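You operate a simulated robot arm through the tools that you are given. There is no shell and no other tool.

The job below is to be done with a simulated robot arm. You get a single attempt, and the scene is never put back.

JOB
Bring the blue cube light to 50% on STORE in well A, switch off and dial back to FULL.
Fine: set the dial and dock the light before switching on; leave it in the well; leave the other lights alone.

The check looks at the end state, three seconds after you hand in, the way a careful person would. Anything else that was tipped, shoved, dropped, spilled or broken makes it a failure.

ROBOT AND FRAMES
A 7-joint arm with a two-finger gripper, fixed in place. Base frame: the origin is on the floor under the middle of its stand, x ahead of it, y to its left, z up. Lengths are in mm, angles in degrees, forces in N, time in s.
With the tool pointing down near the work surface it reaches from about 300 to 740 mm from the base axis. Its first joint turns from -166.0 to 166.0 degrees. Payload 2.94 kg.
The TCP is the grasp point between the finger pads, 30 mm short of the fingertips. In the tool frame z runs along the fingers and y along their closing line. The gripper opens to 138 mm; its body begins 109 mm behind the TCP.
Orientation is told as [roll, pitch, yaw] about the base's x, y, z axes, in that order, counted from this pose: with the fingers straight down and closing along the base's y, the tool's x points along the base's -x, its y along +y and its z along -z.

CONTROLS
- The arm moves only by the tool drive_tool. Its argument "commands" is a list of rows, each an object of numbers (a shift or turn left out is 0, a gripper value left out holds the last): "tx", "ty", "tz": the shift along the tool's x, y, z in units of 500 mm (1.0 is 500 mm); "rx", "ry", "rz": the turn, a rotation vector about the tool's x, y, z in units of 60 degrees (1.0 is 60 degrees); "fingers": the closure, from 0 (fully open) to 1 (shut). In form: [{"tx": .., "ty": .., "tz": .., "rx": .., "ry": .., "rz": .., "fingers": ..}, ...]. A call has 1 to 20 rows; each row is the pose to reach, as a shift and turn from the pose commanded when the call began, along the tool's axes at that moment. A call with a number of a shift or a turn outside -1 to 1 is refused whole. Each row takes 0.2 s and may step no farther than 50 mm and 8.6 degrees from the row before; otherwise, or with a gripper value out of range, the whole call is refused. Where a pose cannot be reached the arm comes as near as it can. A force on the tool above 40 N (or 10 N above the force at the start of the call, whichever is more), or a blocked arm, ends the call early, and 0.2 s more pass. The fingers move at their own pace (about 72 mm/s each) and stop on an object; they squeeze with about 42 N. The grip force told is the motor's: it shows also when the fingers shut on nothing. Time passes only in rows, and 0.2 s behind the last, so rows that repeat a pose let the fingers close. The reply holds the time, the measured pose of the TCP, the force on the tool along the base axes, the opening and the grip force, in the units named above and with some noise, with the torque about the TCP (base axes, N m) and any sound that the robot's microphone picked up, and new pictures: "show" is both (left out), scene, wrist or none.
- Cameras (640 x 400 px; columns grow to the right, rows downward): "scene" is fixed at [397.5, -650.6, 1618.5]; the picture's right is [1.00, -0.02, 0.00], its down [-0.02, -0.94, -0.33] and it looks along [0.01, 0.33, -0.94] (base axes); focal length 325 px, centre (320, 200). "wrist" rides on the gripper at [71, 19, -146] in the tool frame; the picture's right is [-0.26, 0.96, 0.00], its down [-0.85, -0.23, -0.48] and it looks along [-0.46, -0.13, 0.88] (tool axes); focal length 280 px, centre (320, 200). There is no depth. A picture from a camera that has moved, and an enlarged one, comes with that camera's place and axes in the base frame and with its lens.
- slide_trunk(by): slides the trunk up (or, below 0, down) by that many mm; the arm rides with it, the base frame stays. It gives what a move gives, with no picture.
- zoom(camera, box): a new picture of the part [left, top, right, bottom] of that camera's present view, enlarged. The clock stands still meanwhile.
- sign_off(): hands the job in; it is judged then, once.

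Nothing tells you positions but the pictures and the camera data. Unless the task says otherwise, let go and move clear before handing in.

The tools are called as name(argument=value, ...) on one line, values as JSON. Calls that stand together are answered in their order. drive_tool: Moves the arm, as the interface text tells. Its arguments: {"type":"object","properties":{"commands":{"type":"array","items":{"type":"object","properties":{"tx":{"type":"number"},"ty":{"type":"number"},"tz":{"type":"number"},"rx":{"type":"number"},"ry":{"type":"number"},"rz":{"type":"number"},"fingers":{"type":"number"}}}},"show":{"type":"string","enum":["both","scene","wrist","none"]}},"required":["commands"]} The other tools are called the same way: slide_trunk (by) moves the trunk up or down; zoom (camera, box) takes an enlarged picture of a part of a camera's view; sign_off () hands the job in.

At the start:

```text
clock: 0.0
ee_pos: [315.1, -422.2, 1207.1]
tool_rot: [0.0, 0.0, 0.0]
ft_force: [-0.5, -0.8, -0.1]
wrist_torque: [-0.03, 0.01, -0.02]
grip_width: 137.7
grasp_force: 0.1
trunk travel left (down, up): [-425.0, 29.0]
```

scene: 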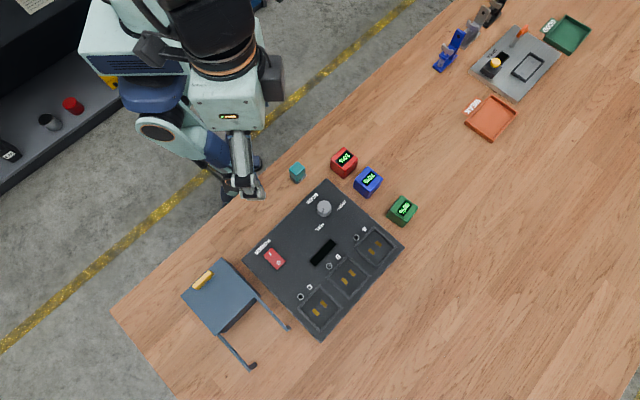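
wrist: 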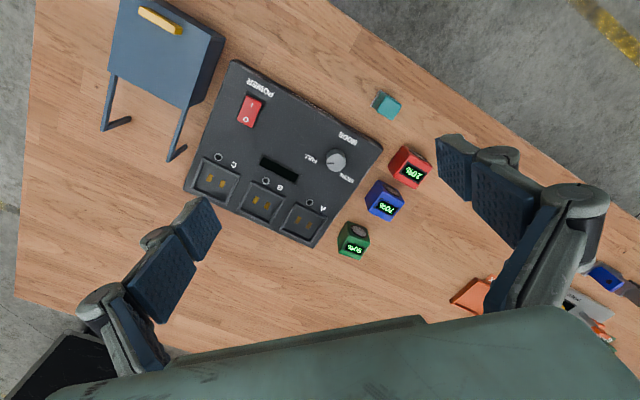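

I see a dark charger panel with three wells, a power rocker, a mode dial, and red, blue and green cube lights to its right. I'll first enlarge the pictures to read the labels and locate everything.

zoom(camera="scene", box=[230, 140, 430, 340])

zoom(camera="wrist", box=[180, 50, 440, 270])

zoom(camera="scene", box=[290, 180, 360, 240])

zoom(camera="scene", box=[325, 140, 425, 230])

```text
2.00 times, centred on (330, 240) of scene
camera zoom: at [397.5, -650.6, 1618.5], right [1.0, -0.02, 0.0], down [-0.02, -0.94, -0.33], along [0.01, 0.33, -0.94], focal length 650 px, centre (300, 120)
```

zoom: 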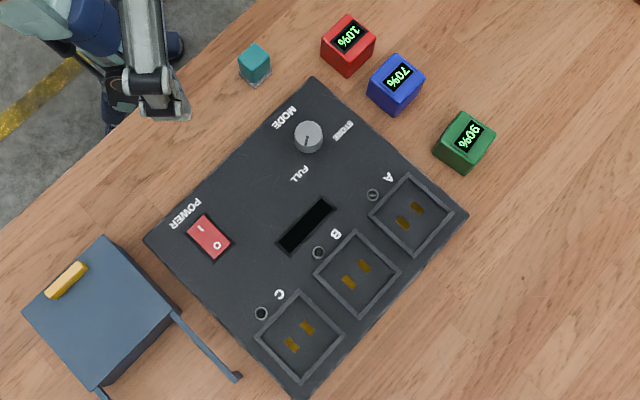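

```text
1.82 times, centred on (310, 160) of wrist
camera zoom: at [246.3, -402.7, 1354.0], right [0.26, 0.97, 0.0], down [0.85, -0.23, 0.48], along [0.46, -0.12, -0.88], focal length 510 px, centre (338, 273)
```

zoom: 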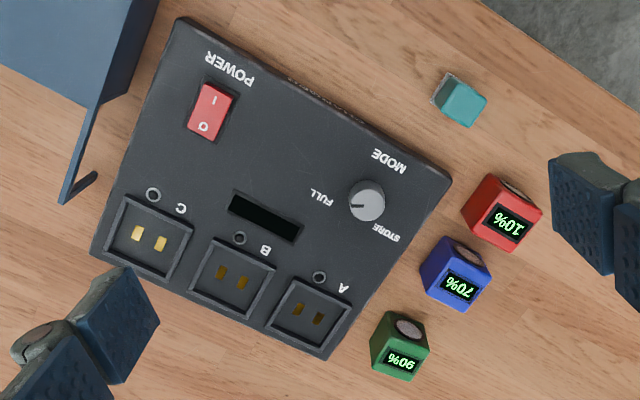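

```text
6.67 times, centred on (325, 210) of scene
camera zoom: at [397.5, -650.6, 1618.5], right [1.0, -0.02, 0.0], down [-0.02, -0.94, -0.33], along [0.01, 0.33, -0.94], focal length 2166 px, centre (287, 133)
```

zoom: 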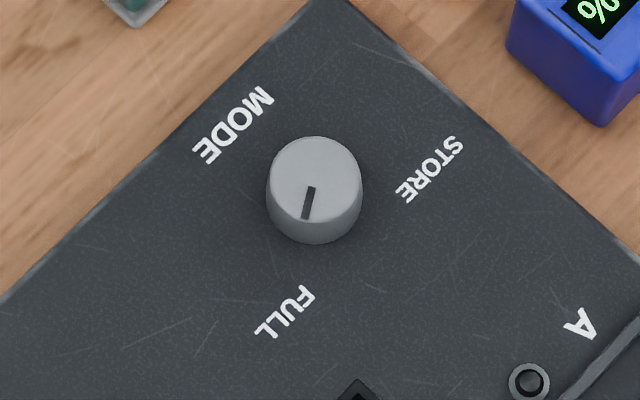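

```text
4.44 times, centred on (375, 185) of scene
camera zoom: at [397.5, -650.6, 1618.5], right [1.0, -0.02, 0.0], down [-0.02, -0.94, -0.33], along [0.01, 0.33, -0.94], focal length 1444 px, centre (76, 267)
```

zoom: 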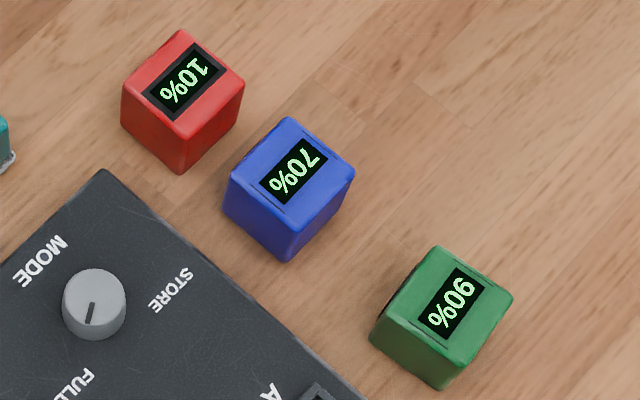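

The blue light shows 70%, the dial points at FULL, and the wells run C, B, A with A nearest the cubes. The panel seems to be turned about 45°, centred near (410, -520). I'll lower the trunk in part to get closer pictures.

slide_trunk(by=-120)

drive_tool(commands=[{"tx": 0.0}])

```text
clock: 1.5
ee_pos: [315.8, -421.4, 1085.8]
tool_rot: [0.0, 0.0, 0.0]
ft_force: [-0.2, 0.4, 0.1]
wrist_torque: [0.0, 0.02, -0.03]
grip_width: 138.1
grasp_force: 0.0
trunk travel left (down, up): [-305.0, 149.0]
```

```text
clock: 1.9
ee_pos: [316.8, -422.8, 1088.1]
tool_rot: [0.0, -0.1, 0.1]
ft_force: [0.2, -0.1, -0.8]
wrist_torque: [0.01, 0.01, 0.02]
grip_width: 138.2
grasp_force: 0.0
trunk travel left (down, up): [-305.0, 149.0]
camera wrist: at [246.3, -402.7, 1234.0], right [0.26, 0.97, 0.0], down [0.85, -0.23, 0.48], along [0.46, -0.12, -0.88], focal length 280 px, centre (320, 200)
```

scene: 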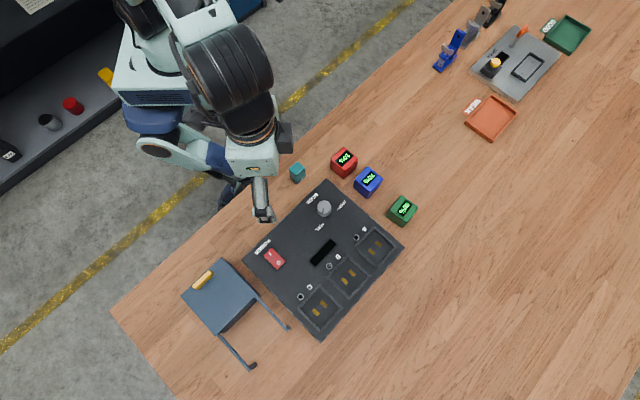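
wrist: 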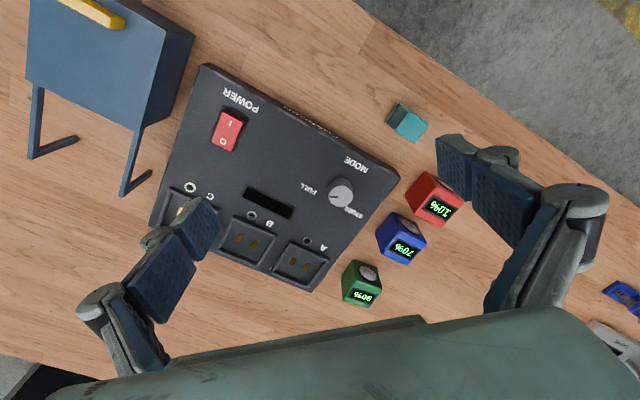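

The trunk lowered cleanly and the view is unobstructed. I'll enlarge both cameras to triangulate the table height, cube and dial.

zoom(camera="wrist", box=[290, 130, 470, 310])

zoom(camera="wrist", box=[190, 60, 350, 160])

zoom(camera="scene", box=[340, 150, 440, 270])

zoom(camera="scene", box=[240, 230, 340, 310])

```text
2.22 times, centred on (380, 220) of wrist
camera zoom: at [246.3, -402.7, 1234.0], right [0.26, 0.97, 0.0], down [0.85, -0.23, 0.48], along [0.46, -0.12, -0.88], focal length 623 px, centre (187, 156)
```

zoom: 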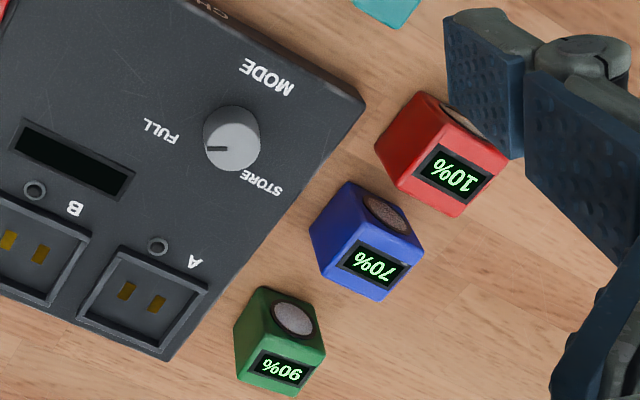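

```text
4.00 times, centred on (270, 110) of wrist
camera zoom: at [246.3, -402.7, 1234.0], right [0.26, 0.97, 0.0], down [0.85, -0.23, 0.48], along [0.46, -0.12, -0.88], focal length 1122 px, centre (520, 560)
```

zoom: 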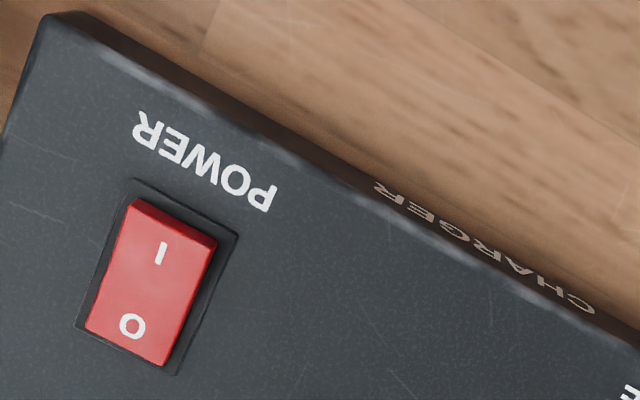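

```text
3.33 times, centred on (390, 210) of scene
camera zoom: at [397.5, -650.6, 1618.5], right [1.0, -0.02, 0.0], down [-0.02, -0.94, -0.33], along [0.01, 0.33, -0.94], focal length 1083 px, centre (87, 167)
```

zoom: 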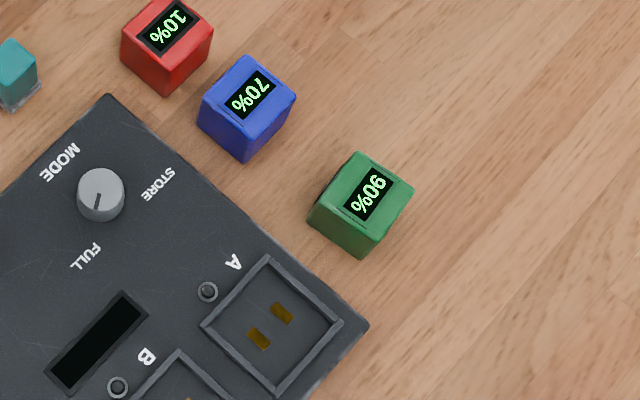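

```text
5.00 times, centred on (290, 270) of scene
camera zoom: at [397.5, -650.6, 1618.5], right [1.0, -0.02, 0.0], down [-0.02, -0.94, -0.33], along [0.01, 0.33, -0.94], focal length 1625 px, centre (470, -150)
```

zoom: 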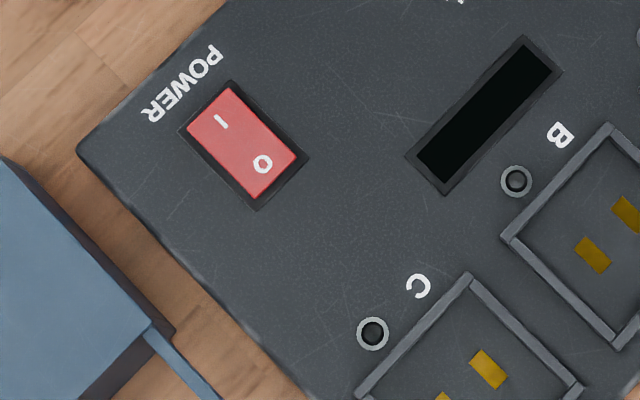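

The panel top is at about z 887 and the table near 872. The blue cube is about 44 mm wide, centred near (519, -351), with the dial near (412, -416). I'll move above the blue cube with the fingers turned to close along its free sides, and look again.

drive_tool(commands=[{"tx": -0.0677, "ty": 0.0237, "tz": 0.02, "rz": 0.125}, {"tx": -0.1353, "ty": 0.0473, "tz": 0.04, "rz": 0.25}, {"tx": -0.203, "ty": 0.071, "tz": 0.06, "rz": 0.375}, {"tx": -0.2707, "ty": 0.0947, "tz": 0.08, "rz": 0.5}, {"tx": -0.3383, "ty": 0.1183, "tz": 0.1, "rz": 0.625}, {"tx": -0.406, "ty": 0.142, "tz": 0.12, "rz": 0.75}, {"tx": -0.406, "ty": 0.142, "tz": 0.12, "rz": 0.75}])

```text
clock: 3.5
ee_pos: [519.1, -350.8, 1027.8]
tool_rot: [0.0, 0.0, -45.0]
ft_force: [-0.4, 0.7, -0.1]
wrist_torque: [0.01, 0.02, 0.01]
grip_width: 138.1
grasp_force: 0.0
trunk travel left (down, up): [-305.0, 149.0]
camera wrist: at [484.6, -287.2, 1174.1], right [0.87, 0.5, 0.0], down [0.44, -0.76, 0.48], along [0.24, -0.41, -0.88], focal length 280 px, centre (320, 200)
```

scene: 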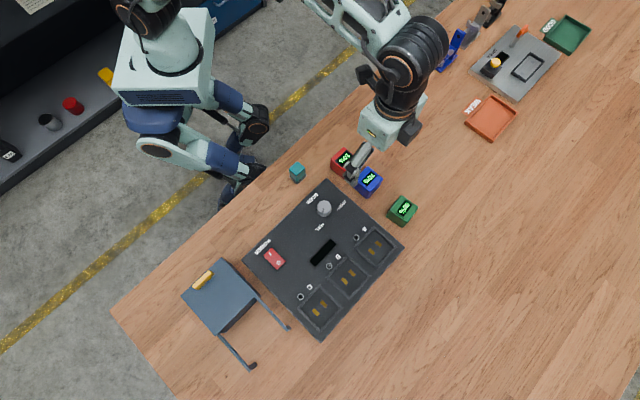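
wrist: 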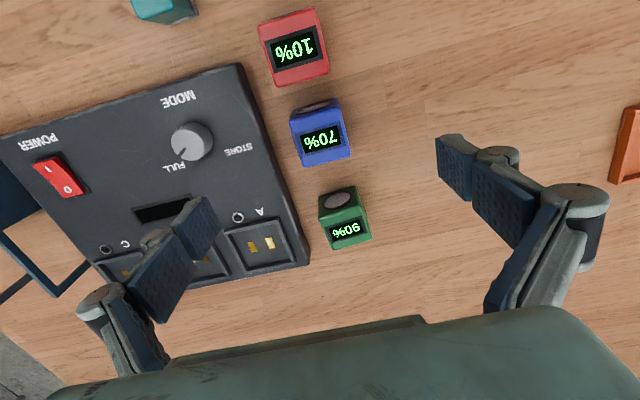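

The gripper now hovers over the blue cube with a clear view. I'll enlarge the wrist view for exact measures of the cube, dial and well A.

zoom(camera="wrist", box=[250, 80, 390, 180])

zoom(camera="wrist", box=[130, 60, 270, 180])

zoom(camera="wrist", box=[200, 180, 400, 290])

```text
4.00 times, centred on (320, 130) of wrist
camera zoom: at [484.6, -287.2, 1174.1], right [0.87, 0.5, 0.0], down [0.44, -0.76, 0.48], along [0.24, -0.41, -0.88], focal length 1122 px, centre (320, 480)
```

zoom: 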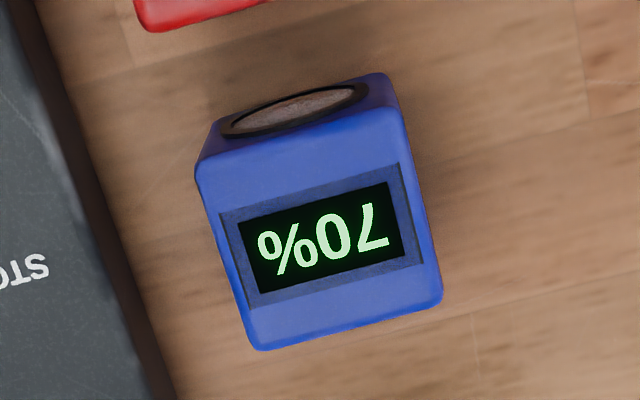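

```text
3.33 times, centred on (200, 120) of wrist
camera zoom: at [484.6, -287.2, 1174.1], right [0.87, 0.5, 0.0], down [0.44, -0.76, 0.48], along [0.24, -0.41, -0.88], focal length 935 px, centre (720, 467)
```

zoom: 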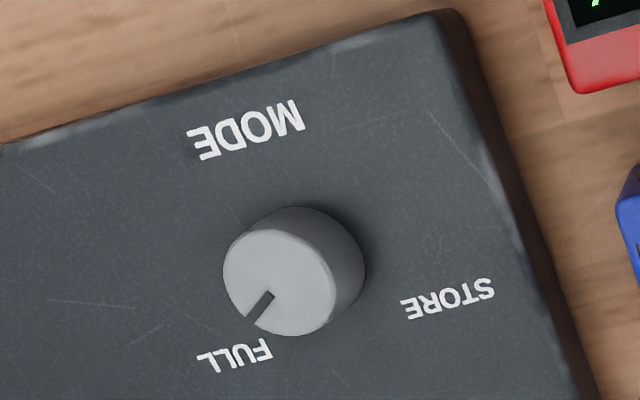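

```text
3.20 times, centred on (300, 235) of wrist
camera zoom: at [484.6, -287.2, 1174.1], right [0.87, 0.5, 0.0], down [0.44, -0.76, 0.48], along [0.24, -0.41, -0.88], focal length 897 px, centre (384, 88)
```

zoom: 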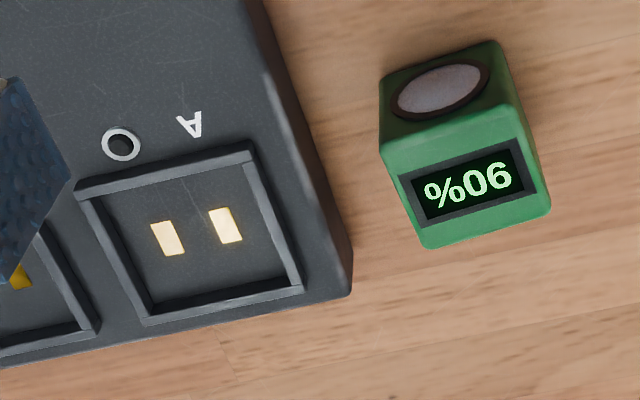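

The cube's top measures about z 918, centre (524, -352), with sides about 46 mm. The panel top is near 893, well A is centred near (530.5, -513), and the FULL and STORE marks lie about 60° either side of the panel's "up". I'll start with the dial by moving above it and viewing it from overhead.

drive_tool(commands=[{"tx": 0.0116, "ty": -0.0605, "tz": 0.0, "fingers": 0.5}, {"tx": 0.0232, "ty": -0.121, "tz": 0.0}, {"tx": 0.0348, "ty": -0.1815, "tz": 0.0}, {"tx": 0.0464, "ty": -0.242, "tz": 0.02}, {"tx": 0.0464, "ty": -0.242, "tz": 0.05}, {"tx": 0.0464, "ty": -0.242, "tz": 0.05}])

zoom(camera="wrist", box=[240, 80, 420, 200])

```text
clock: 4.9
ee_pos: [416.3, -420.9, 1001.7]
tool_rot: [0.0, -0.1, -44.9]
ft_force: [0.6, 0.1, -0.1]
wrist_torque: [0.02, 0.01, 0.0]
grip_width: 69.0
grasp_force: 0.0
trunk travel left (down, up): [-305.0, 149.0]
camera wrist: at [381.7, -357.5, 1148.7], right [0.87, 0.5, 0.0], down [0.44, -0.76, 0.48], along [0.24, -0.41, -0.88], focal length 280 px, centre (320, 200)
```

scene: 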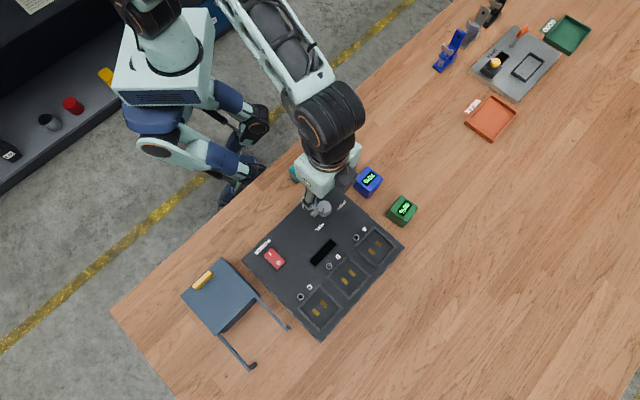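
wrist: 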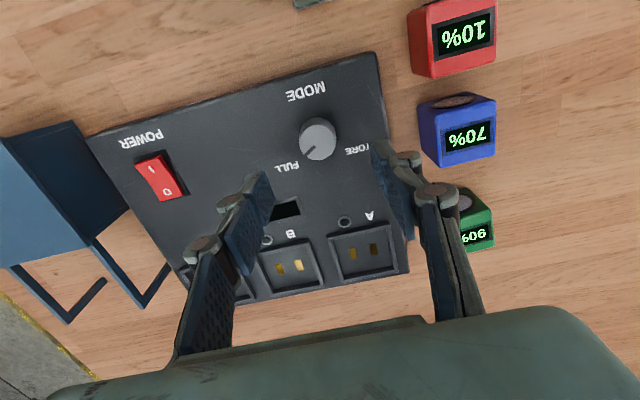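

```text
3.33 times, centred on (330, 140) of wrist
camera zoom: at [381.7, -357.5, 1148.7], right [0.87, 0.5, 0.0], down [0.44, -0.76, 0.48], along [0.24, -0.41, -0.88], focal length 935 px, centre (287, 400)
```

zoom: 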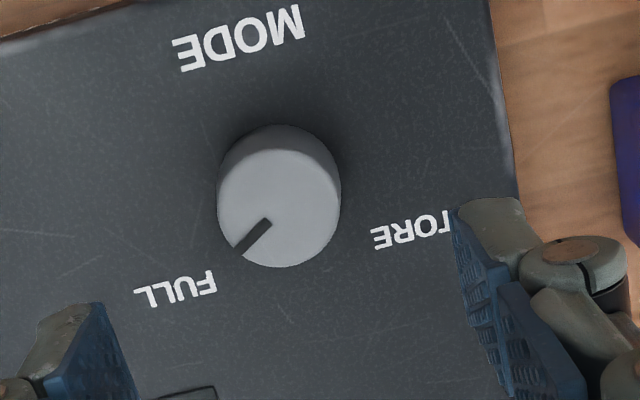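

The knob is about 32 mm across, its axis is near (416, -421) and its top is at z 913. Before gripping it, I'll test in free air that the wrist can turn the needed 120° counter-clockwise from yaw -45.

drive_tool(commands=[{"rz": -0.125}, {"rz": -0.25}, {"rz": -0.375}, {"rz": -0.5}, {"rz": -0.625}, {"rz": -0.75}, {"rz": -0.875}, {"rz": -1.0}], show="none")

drive_tool(commands=[{"rz": -0.125}, {"rz": -0.25}, {"rz": -0.375}, {"rz": -0.5}, {"rz": -0.625}, {"rz": -0.75}, {"rz": -0.875}, {"rz": -1.0}, {"rz": -1.0}])

```text
clock: 6.7
ee_pos: [416.5, -419.5, 1002.5]
tool_rot: [0.0, 0.0, 15.2]
ft_force: [0.2, 0.1, -0.7]
wrist_torque: [-0.01, -0.01, 0.02]
grip_width: 69.1
grasp_force: 0.0
trunk travel left (down, up): [-305.0, 149.0]
```

```text
clock: 8.7
ee_pos: [416.5, -418.1, 1001.3]
tool_rot: [0.0, 0.0, 75.0]
ft_force: [0.3, 0.1, -0.4]
wrist_torque: [-0.01, 0.02, 0.0]
grip_width: 68.9
grasp_force: 0.1
trunk travel left (down, up): [-305.0, 149.0]
camera wrist: at [381.5, -482.7, 1148.5], right [-0.87, 0.5, 0.0], down [0.44, 0.76, 0.48], along [0.24, 0.41, -0.88], focal length 280 px, centre (320, 200)
```

scene: 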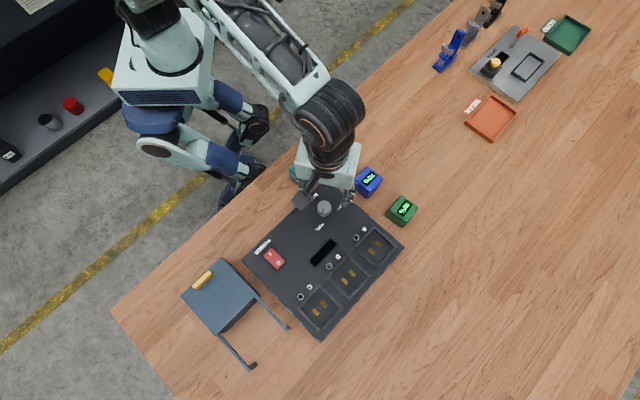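
wrist: 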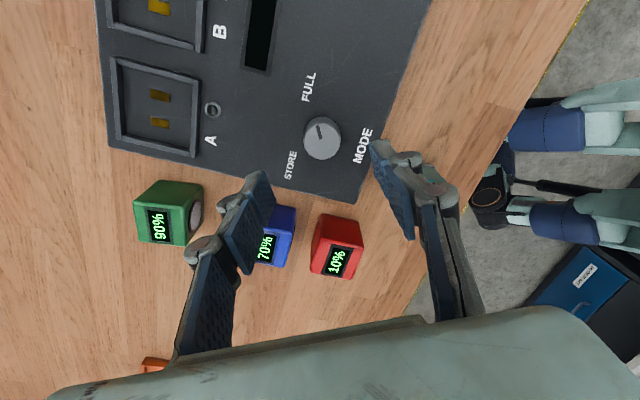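

Yaw +75 is reachable, so the full turn is possible. I'll use this opposite view to refine the knob's axis before going back and gripping it.

zoom(camera="wrist", box=[250, 60, 400, 200])

zoom(camera="wrist", box=[90, 40, 250, 170])

```text
2.86 times, centred on (325, 130) of wrist
camera zoom: at [381.5, -482.7, 1148.5], right [-0.87, 0.5, 0.0], down [0.44, 0.76, 0.48], along [0.24, 0.41, -0.88], focal length 801 px, centre (306, 400)
```

zoom: 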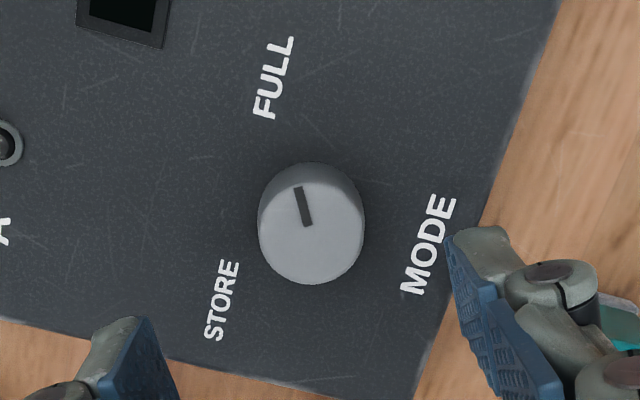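

```text
3.08 times, centred on (170, 105) of wrist
camera zoom: at [381.5, -482.7, 1148.5], right [-0.87, 0.5, 0.0], down [0.44, 0.76, 0.48], along [0.24, 0.41, -0.88], focal length 863 px, centre (782, 492)
```

zoom: 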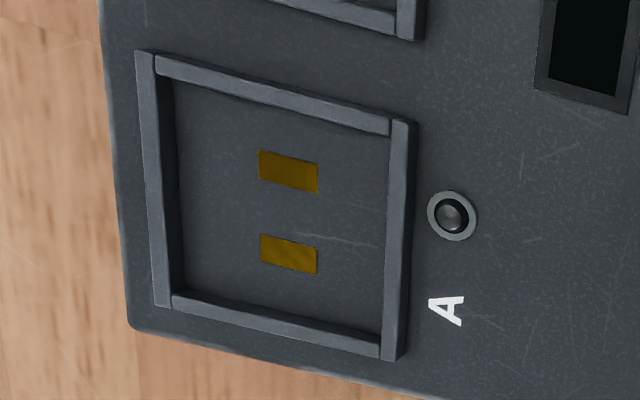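

The knob's axis refines to (415.8, -420.6) with its top near z 915. I'll rotate back to yaw -45 and then come down over it.

drive_tool(commands=[{"rz": 0.125}, {"rz": 0.25}, {"rz": 0.375}, {"rz": 0.5}, {"rz": 0.625}, {"rz": 0.75}, {"rz": 0.875}, {"rz": 1.0}], show="none")

drive_tool(commands=[{"rz": 0.125}, {"rz": 0.25}, {"rz": 0.375}, {"rz": 0.5}, {"rz": 0.625}, {"rz": 0.75}, {"rz": 0.875}, {"rz": 1.0}, {"rz": 1.0}], show="none")

drive_tool(commands=[{"tx": 0.0, "ty": -0.003, "tz": 0.04}, {"tx": 0.0, "ty": -0.003, "tz": 0.08}, {"tx": 0.0, "ty": -0.003, "tz": 0.12}, {"tx": 0.0, "ty": -0.003, "tz": 0.12}], show="both")

```text
clock: 10.5
ee_pos: [415.7, -420.1, 1002.3]
tool_rot: [0.1, 0.0, 15.0]
ft_force: [-0.6, -0.4, -0.2]
wrist_torque: [0.04, 0.02, 0.01]
grip_width: 69.0
grasp_force: 0.0
trunk travel left (down, up): [-305.0, 149.0]
```

```text
clock: 12.5
ee_pos: [416.0, -421.4, 1002.3]
tool_rot: [-0.1, 0.1, -45.0]
ft_force: [1.2, -0.4, 0.8]
wrist_torque: [0.01, 0.0, 0.01]
grip_width: 68.7
grasp_force: 0.0
trunk travel left (down, up): [-305.0, 149.0]
```

```text
clock: 13.5
ee_pos: [415.4, -422.3, 940.6]
tool_rot: [0.0, 0.0, -44.9]
ft_force: [0.9, -0.4, -0.2]
wrist_torque: [0.02, 0.02, 0.02]
grip_width: 69.0
grasp_force: 0.1
trunk travel left (down, up): [-305.0, 149.0]
camera wrist: at [380.1, -358.1, 1088.0], right [0.87, 0.5, 0.0], down [0.44, -0.76, 0.48], along [0.24, -0.41, -0.88], focal length 280 px, centre (320, 200)
```

scene: 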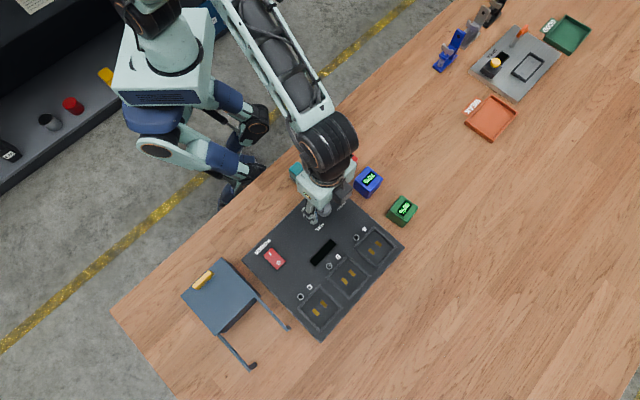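
wrist: 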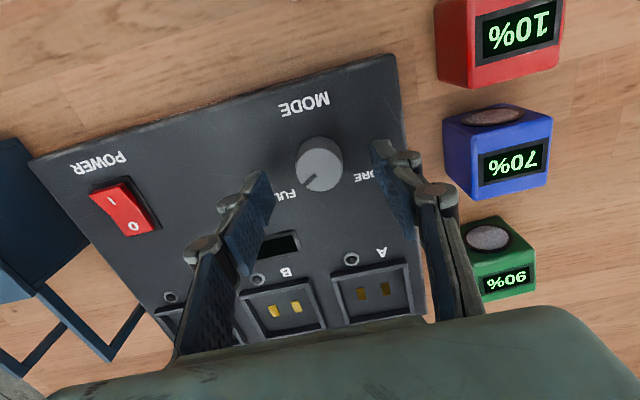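

The knob sits between the fingers with nothing in the way. I'll lower the last 14 mm and close on it.

drive_tool(commands=[{"tz": 0.014}, {"tz": 0.028}, {"tz": 0.028, "fingers": 0.7}, {"tz": 0.028, "fingers": 1.0}, {"tz": 0.028, "fingers": 1.0}, {"tz": 0.028, "fingers": 1.0}], show="wrist")

zoom(camera="wrist", box=[240, 100, 420, 220])

```text
clock: 14.9
ee_pos: [416.3, -422.4, 928.4]
tool_rot: [0.0, 0.0, -45.0]
ft_force: [-1.0, -1.0, -2.0]
wrist_torque: [-0.31, -0.18, -0.01]
grip_width: 32.6
grasp_force: 45.3
trunk travel left (down, up): [-305.0, 149.0]
camera wrist: at [380.2, -358.2, 1074.0], right [0.87, 0.5, 0.0], down [0.44, -0.76, 0.48], along [0.24, -0.41, -0.88], focal length 280 px, centre (320, 200)
```

wrist: 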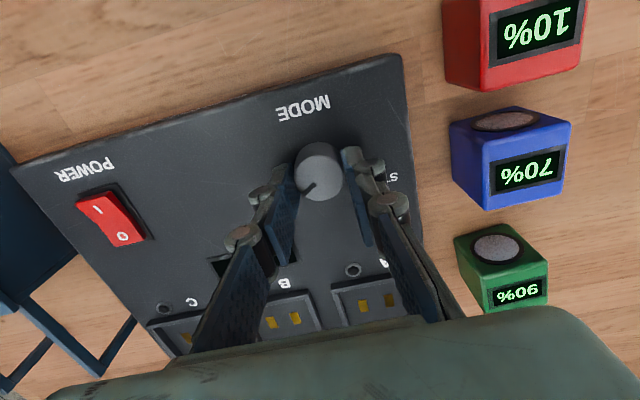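

```text
3.33 times, centred on (330, 160) of wrist
camera zoom: at [380.2, -358.2, 1074.0], right [0.87, 0.5, 0.0], down [0.44, -0.76, 0.48], along [0.24, -0.41, -0.88], focal length 935 px, centre (287, 333)
```

zoom: 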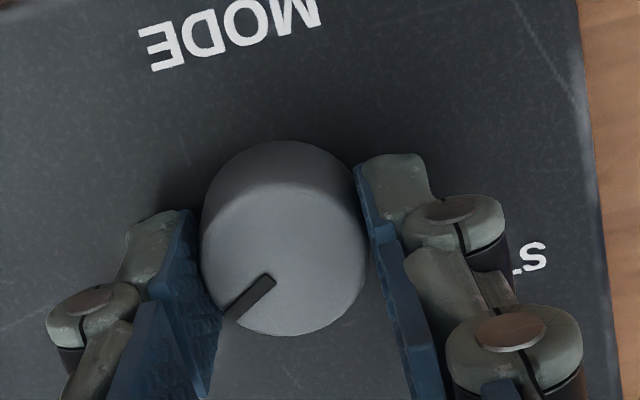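

The knob is held at 32.6 mm with the forces low. I'll turn it counter-clockwise by 60° first and check.

drive_tool(commands=[{"rz": -0.1}, {"rz": -0.2}, {"rz": -0.3}, {"rz": -0.4}, {"rz": -0.5}, {"rz": -0.6}, {"rz": -0.7}, {"rz": -0.8}, {"rz": -0.9}, {"rz": -1.0}, {"rz": -1.0}], show="wrist")

zoom(camera="wrist", box=[240, 100, 420, 220])

```text
clock: 17.3
ee_pos: [416.6, -419.7, 926.9]
tool_rot: [0.1, 0.1, 15.1]
ft_force: [-1.8, 6.5, -13.1]
wrist_torque: [0.01, 0.32, -0.03]
grip_width: 32.3
grasp_force: 44.8
trunk travel left (down, up): [-305.0, 149.0]
camera wrist: at [344.1, -420.4, 1074.3], right [0.0, 1.0, 0.0], down [0.88, 0.0, 0.47], along [0.47, 0.0, -0.88], focal length 280 px, centre (320, 200)
```

wrist: 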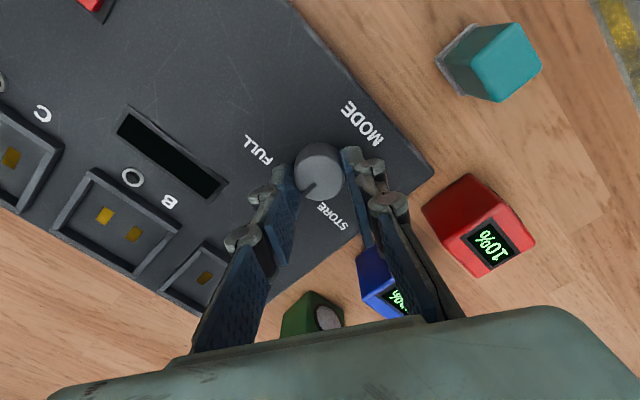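

```text
3.33 times, centred on (330, 160) of wrist
camera zoom: at [344.1, -420.4, 1074.3], right [0.0, 1.0, 0.0], down [0.88, 0.0, 0.47], along [0.47, 0.0, -0.88], focal length 935 px, centre (287, 333)
```

zoom: 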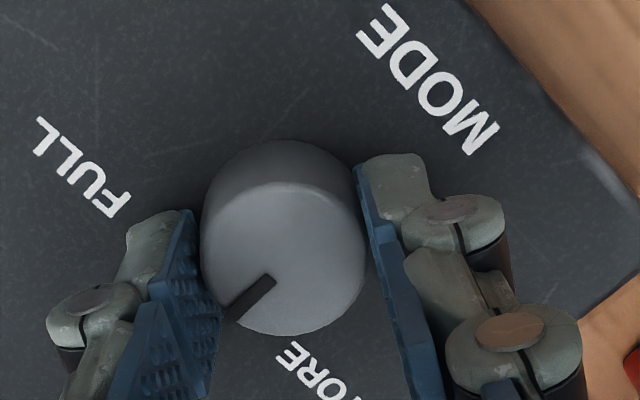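

The knob turns with the gripper, and the pointer is now midway. I'll turn the remaining 60° toward STORE.

drive_tool(commands=[{"rz": -0.1}, {"rz": -0.2}, {"rz": -0.3}, {"rz": -0.4}, {"rz": -0.5}, {"rz": -0.6}, {"rz": -0.7}, {"rz": -0.8}, {"rz": -0.9}, {"rz": -1.0}, {"rz": -1.0}], show="wrist")

zoom(camera="wrist", box=[240, 100, 420, 220])

```text
clock: 19.7
ee_pos: [413.7, -418.7, 928.2]
tool_rot: [0.2, -0.2, 75.1]
ft_force: [-7.0, 16.6, -12.5]
wrist_torque: [0.64, 0.22, -0.65]
grip_width: 32.4
grasp_force: 45.3
trunk travel left (down, up): [-305.0, 149.0]
camera wrist: at [379.6, -483.3, 1074.4], right [-0.87, 0.5, 0.0], down [0.44, 0.76, 0.48], along [0.24, 0.41, -0.88], focal length 280 px, centre (320, 200)
```

wrist: 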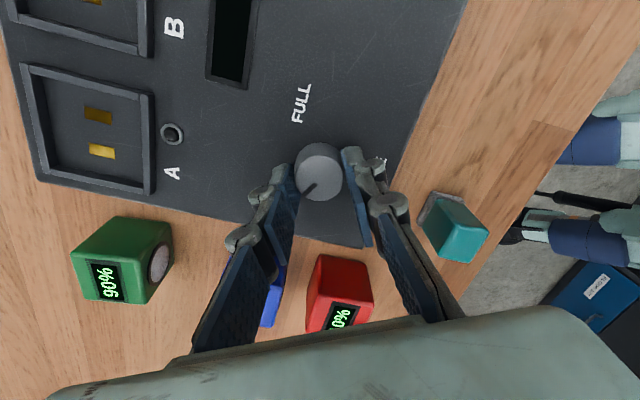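

```text
3.33 times, centred on (330, 160) of wrist
camera zoom: at [379.6, -483.3, 1074.4], right [-0.87, 0.5, 0.0], down [0.44, 0.76, 0.48], along [0.24, 0.41, -0.88], focal length 935 px, centre (287, 333)
```

zoom: 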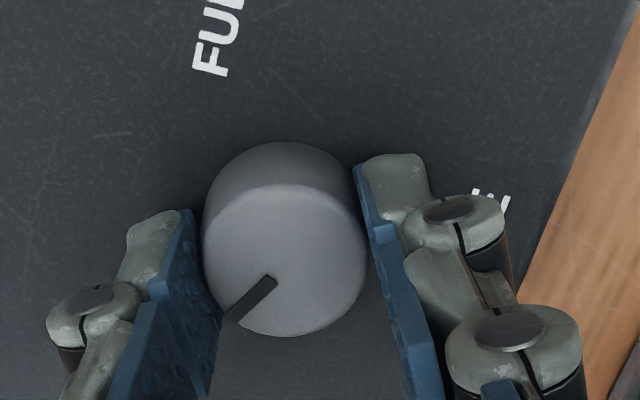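

The pointer has followed the full 120°, with a little torque at the end as if it met its stop. I'll open the fingers, rise and verify that it points to STORE.

drive_tool(commands=[{"fingers": 0.7}, {"fingers": 0.5}, {"fingers": 0.5}, {"tz": -0.05}, {"tz": -0.1}, {"tz": -0.15}, {"tz": -0.2}, {"tz": -0.2}])

zoom(camera="wrist", box=[240, 60, 420, 200])

zoom(camera="scene", box=[230, 140, 430, 340])

```text
clock: 21.5
ee_pos: [413.3, -420.4, 1028.9]
tool_rot: [0.0, 0.0, 75.1]
ft_force: [0.3, 0.3, -0.2]
wrist_torque: [-0.01, -0.01, -0.01]
grip_width: 69.1
grasp_force: 0.0
trunk travel left (down, up): [-305.0, 149.0]
camera wrist: at [378.4, -483.9, 1175.7], right [-0.86, 0.5, 0.0], down [0.44, 0.76, 0.48], along [0.24, 0.41, -0.88], focal length 280 px, centre (320, 200)
```

scene: 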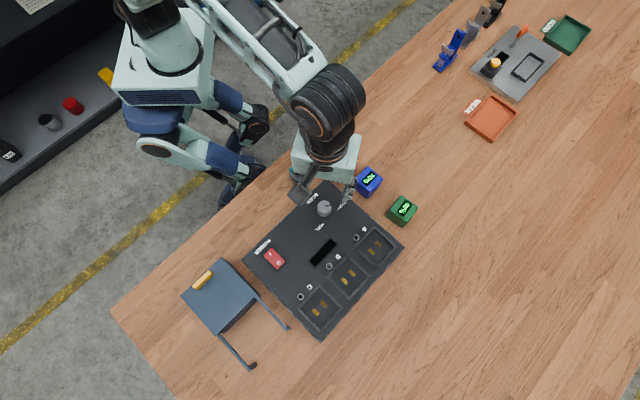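
wrist: 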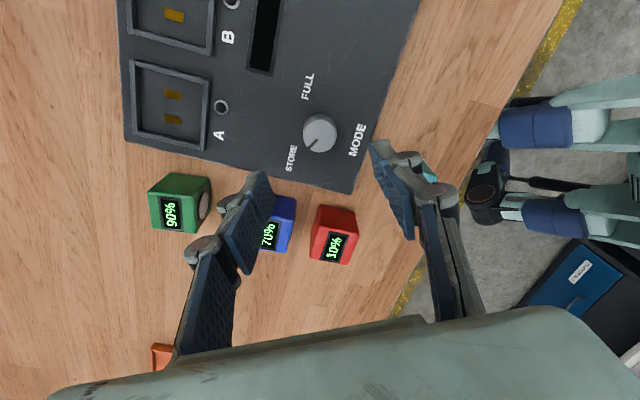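

```text
2.86 times, centred on (330, 130) of wrist
camera zoom: at [378.4, -483.9, 1175.7], right [-0.86, 0.5, 0.0], down [0.44, 0.76, 0.48], along [0.24, 0.41, -0.88], focal length 801 px, centre (291, 400)
```

zoom: 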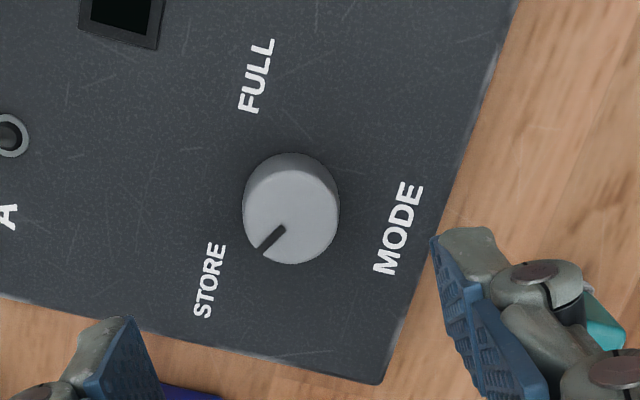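

```text
2.00 times, centred on (330, 240) of scene
camera zoom: at [397.5, -650.6, 1618.5], right [1.0, -0.02, 0.0], down [-0.02, -0.94, -0.33], along [0.01, 0.33, -0.94], focal length 650 px, centre (300, 120)
```

zoom: 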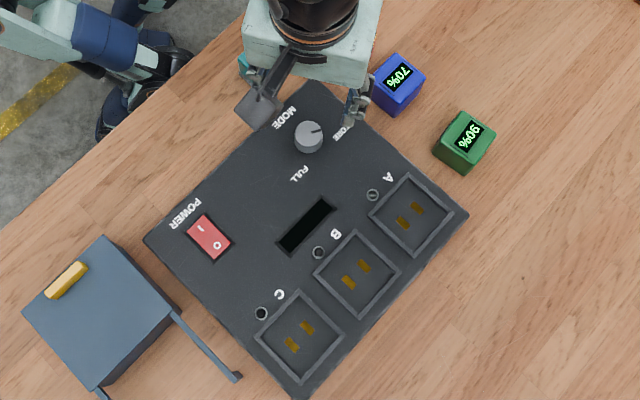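

The pointer now aims at STORE, about 120° from where it began, and the panel hasn't shifted. Next I'll rotate back to yaw -45 and move above the blue cube.

drive_tool(commands=[{"tx": -0.0119, "ty": -0.01105, "rz": 0.125}, {"tx": -0.0238, "ty": -0.0221, "rz": 0.25}, {"tx": -0.0357, "ty": -0.03315, "rz": 0.375}, {"tx": -0.0476, "ty": -0.0442, "rz": 0.5}, {"tx": -0.0594, "ty": -0.05525, "rz": 0.625}, {"tx": -0.0713, "ty": -0.0663, "rz": 0.75}, {"tx": -0.0832, "ty": -0.07735, "rz": 0.875}, {"tx": -0.0951, "ty": -0.0884, "rz": 1.0}], show="none")

drive_tool(commands=[{"tx": -0.0155, "ty": 0.0048, "rz": 0.125}, {"tx": -0.0309, "ty": 0.0096, "rz": 0.25}, {"tx": -0.0464, "ty": 0.0144, "rz": 0.375}, {"tx": -0.0619, "ty": 0.0192, "rz": 0.5}, {"tx": -0.0773, "ty": 0.0239, "rz": 0.625}, {"tx": -0.0928, "ty": 0.0287, "rz": 0.75}, {"tx": -0.1082, "ty": 0.0335, "rz": 0.875}, {"tx": -0.1237, "ty": 0.0383, "rz": 1.0}, {"tx": -0.1237, "ty": 0.0383, "rz": 1.0}], show="both")

zoom(camera="wrist", box=[240, 60, 420, 200])

```text
clock: 23.3
ee_pos: [471.1, -385.9, 1028.9]
tool_rot: [-0.1, 0.1, 15.1]
ft_force: [-0.6, -0.1, 0.4]
wrist_torque: [-0.03, 0.04, -0.01]
grip_width: 68.7
grasp_force: 0.1
trunk travel left (down, up): [-305.0, 149.0]
```

```text
clock: 25.3
ee_pos: [525.1, -351.7, 1028.7]
tool_rot: [0.1, 0.0, -45.1]
ft_force: [-0.2, 0.2, 0.4]
wrist_torque: [-0.02, -0.03, 0.05]
grip_width: 68.9
grasp_force: 0.0
trunk travel left (down, up): [-305.0, 149.0]
camera wrist: at [490.9, -287.8, 1175.4], right [0.87, 0.5, 0.0], down [0.44, -0.76, 0.48], along [0.24, -0.41, -0.88], focal length 280 px, centre (320, 200)
```

scene: 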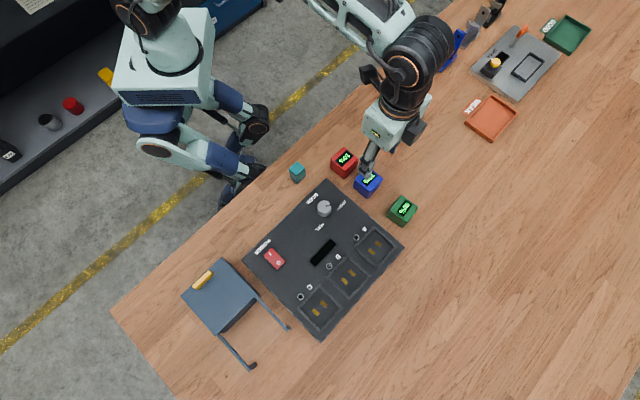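
wrist: 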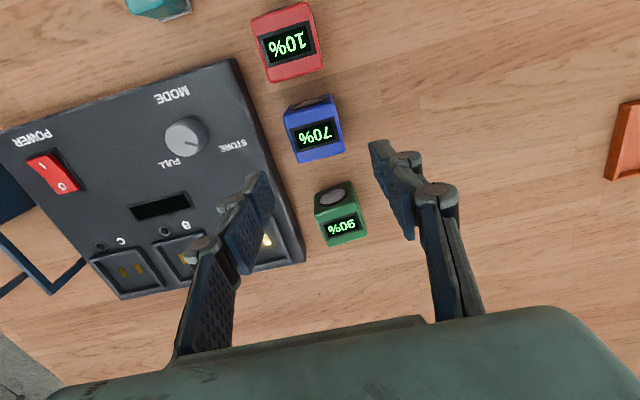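

```text
2.86 times, centred on (330, 130) of wrist
camera zoom: at [490.9, -287.8, 1175.4], right [0.87, 0.5, 0.0], down [0.44, -0.76, 0.48], along [0.24, -0.41, -0.88], focal length 801 px, centre (291, 400)
```

zoom: 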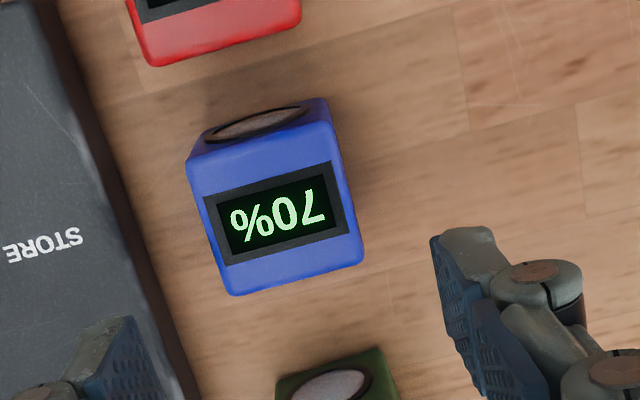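

The cube is centred at about (523.4, -352), aligned with the finger pads, and between them in plan. I'll correct by a couple of millimetres and descend, then check before closing.

drive_tool(commands=[{"tx": 0.002, "ty": -0.0045, "tz": 0.04}, {"tx": 0.002, "ty": -0.0045, "tz": 0.09}, {"tx": 0.002, "ty": -0.0045, "tz": 0.14}, {"tx": 0.002, "ty": -0.0045, "tz": 0.17}, {"tx": 0.002, "ty": -0.0045, "tz": 0.2}, {"tx": 0.002, "ty": -0.0045, "tz": 0.203}])

zoom(camera="wrist", box=[220, 80, 440, 240])

```text
clock: 26.7
ee_pos: [523.0, -353.0, 926.9]
tool_rot: [-0.1, 0.1, -44.9]
ft_force: [0.1, 0.7, 0.0]
wrist_torque: [0.0, 0.02, -0.02]
grip_width: 68.8
grasp_force: 0.2
trunk travel left (down, up): [-305.0, 149.0]
camera wrist: at [488.0, -289.3, 1073.5], right [0.87, 0.5, 0.0], down [0.44, -0.76, 0.48], along [0.24, -0.41, -0.88], focal length 280 px, centre (320, 200)
```

scene: 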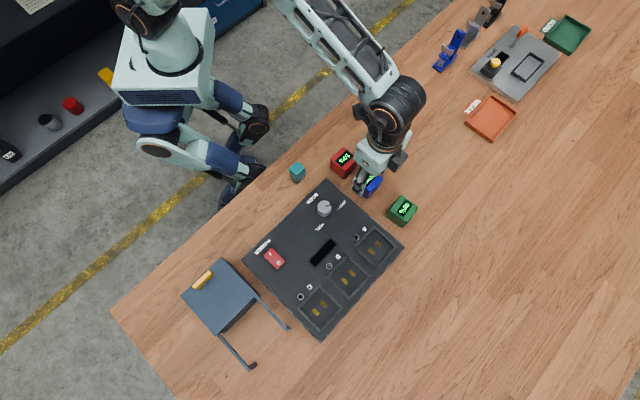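
wrist: 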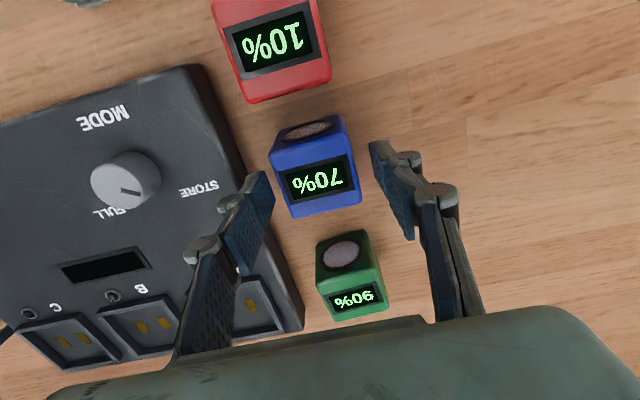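

```text
2.50 times, centred on (330, 160) of wrist
camera zoom: at [488.0, -289.3, 1073.5], right [0.87, 0.5, 0.0], down [0.44, -0.76, 0.48], along [0.24, -0.41, -0.88], focal length 701 px, centre (295, 300)
```

zoom: 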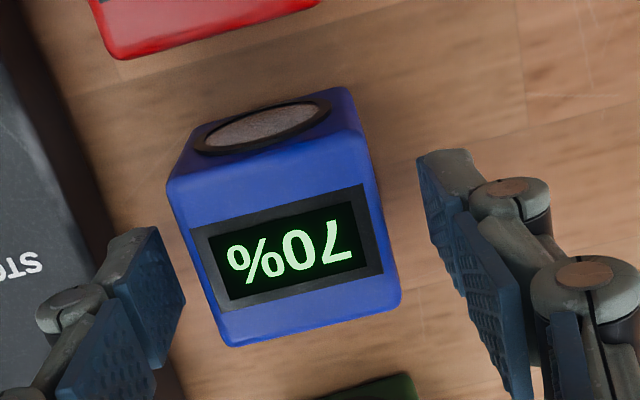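

The fingers straddle the blue cube with clearance on both sides and the neighbours are clear. I'll close on it.

drive_tool(commands=[{"fingers": 0.6}, {"fingers": 0.68}, {"fingers": 0.8}, {"fingers": 0.8}, {"fingers": 0.8}], show="wrist")

zoom(camera="wrist", box=[220, 80, 440, 240])

```text
clock: 27.9
ee_pos: [522.3, -353.9, 926.6]
tool_rot: [0.0, -0.1, -44.9]
ft_force: [-1.1, -0.7, -0.4]
wrist_torque: [-0.04, 0.04, 0.01]
grip_width: 48.8
grasp_force: 41.9
trunk travel left (down, up): [-305.0, 149.0]
camera wrist: at [488.0, -289.3, 1073.7], right [0.87, 0.5, 0.0], down [0.44, -0.76, 0.48], along [0.24, -0.41, -0.88], focal length 280 px, centre (320, 200)
```

wrist: 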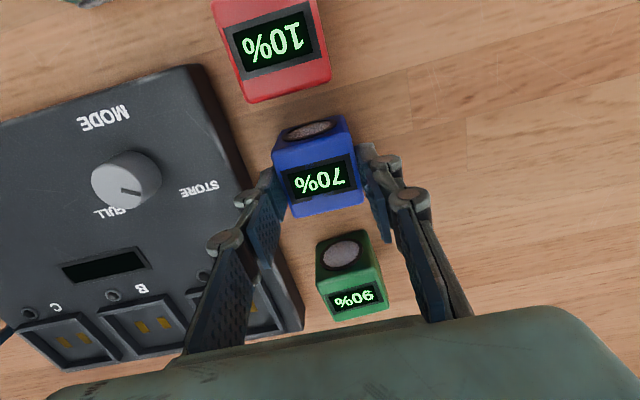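

```text
2.50 times, centred on (330, 160) of wrist
camera zoom: at [488.0, -289.3, 1073.7], right [0.87, 0.5, 0.0], down [0.44, -0.76, 0.48], along [0.24, -0.41, -0.88], focal length 701 px, centre (295, 300)
```

zoom: 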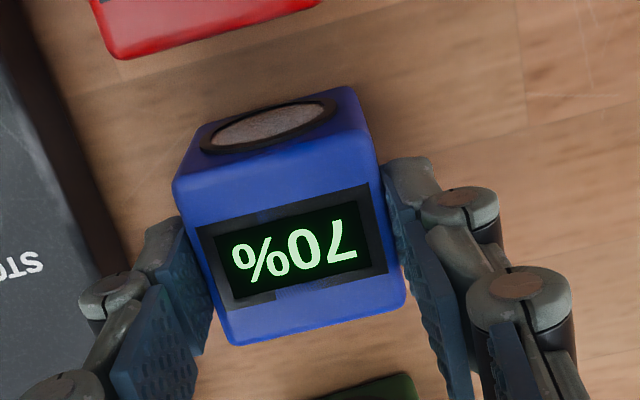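

The cube is held firmly at 48.8 mm width. I'll lift it straight up 90 mm, check the grip, and then carry it over well A.

drive_tool(commands=[{"tz": -0.02}, {"tz": -0.06}, {"tz": -0.12}, {"tz": -0.18}, {"tz": -0.18}], show="wrist")

drive_tool(commands=[{"tx": -0.0476, "ty": -0.0438}, {"tx": -0.0952, "ty": -0.0876}, {"tx": -0.1428, "ty": -0.1314}, {"tx": -0.1904, "ty": -0.1752}, {"tx": -0.238, "ty": -0.219}, {"tx": -0.238, "ty": -0.219}], show="both")

zoom(camera="wrist", box=[200, 80, 440, 260])

zoom(camera="scene", box=[330, 190, 430, 280])

```text
clock: 29.1
ee_pos: [524.4, -354.3, 1019.2]
tool_rot: [0.0, 0.0, -45.1]
ft_force: [0.6, 0.5, -1.4]
wrist_torque: [-0.01, -0.05, -0.01]
grip_width: 49.1
grasp_force: 42.4
trunk travel left (down, up): [-305.0, 149.0]
camera wrist: at [489.2, -289.5, 1165.2], right [0.87, 0.5, 0.0], down [0.44, -0.76, 0.48], along [0.24, -0.41, -0.88], focal length 280 px, centre (320, 200)
```

wrist: 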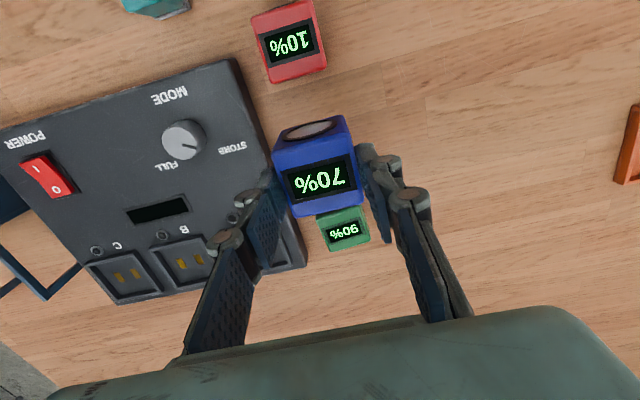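

```text
clock: 30.5
ee_pos: [510.0, -488.7, 1010.2]
tool_rot: [-0.1, 0.1, -45.0]
ft_force: [-0.4, 0.5, -2.2]
wrist_torque: [-0.01, 0.0, -0.03]
grip_width: 48.9
grasp_force: 41.5
out of reach, approached as far as the arm can: row 4, 5, 6
trunk travel left (down, up): [-305.0, 149.0]
camera wrist: at [474.9, -424.3, 1157.0], right [0.87, 0.5, 0.0], down [0.44, -0.76, 0.48], along [0.24, -0.41, -0.88], focal length 280 px, centre (320, 200)
```

scene: 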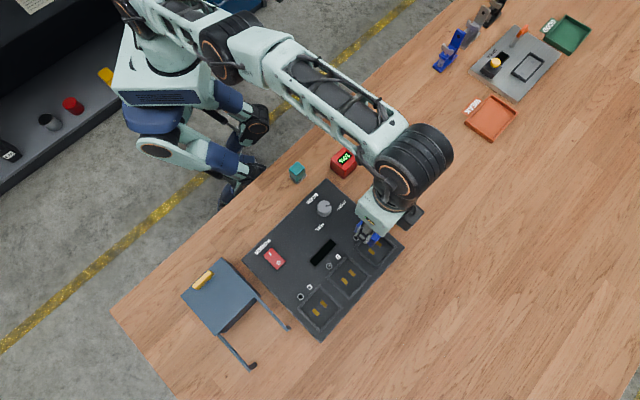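
wrist: 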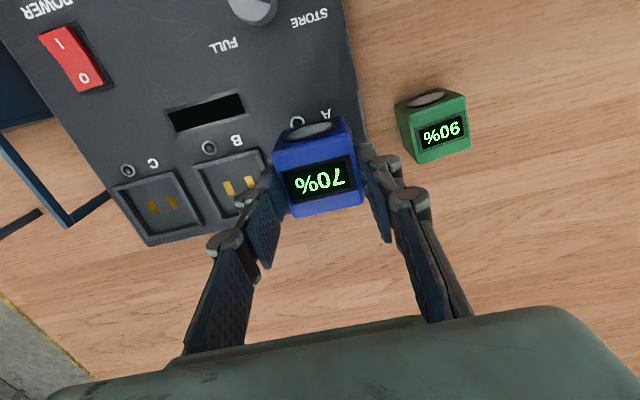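

```text
2.22 times, centred on (320, 170) of wrist
camera zoom: at [474.9, -424.3, 1157.0], right [0.87, 0.5, 0.0], down [0.44, -0.76, 0.48], along [0.24, -0.41, -0.88], focal length 623 px, centre (320, 267)
```

zoom: 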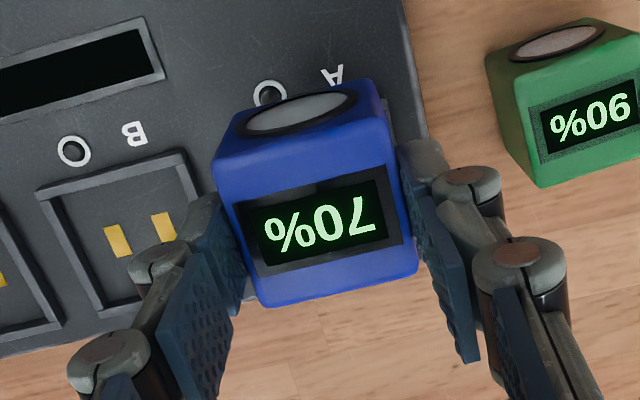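

```text
4.44 times, centred on (380, 235) of scene
camera zoom: at [397.5, -650.6, 1618.5], right [1.0, -0.02, 0.0], down [-0.02, -0.94, -0.33], along [0.01, 0.33, -0.94], focal length 1444 px, centre (53, 44)
```

zoom: 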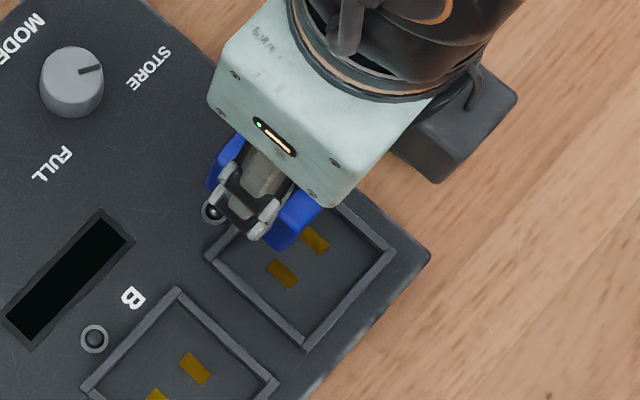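

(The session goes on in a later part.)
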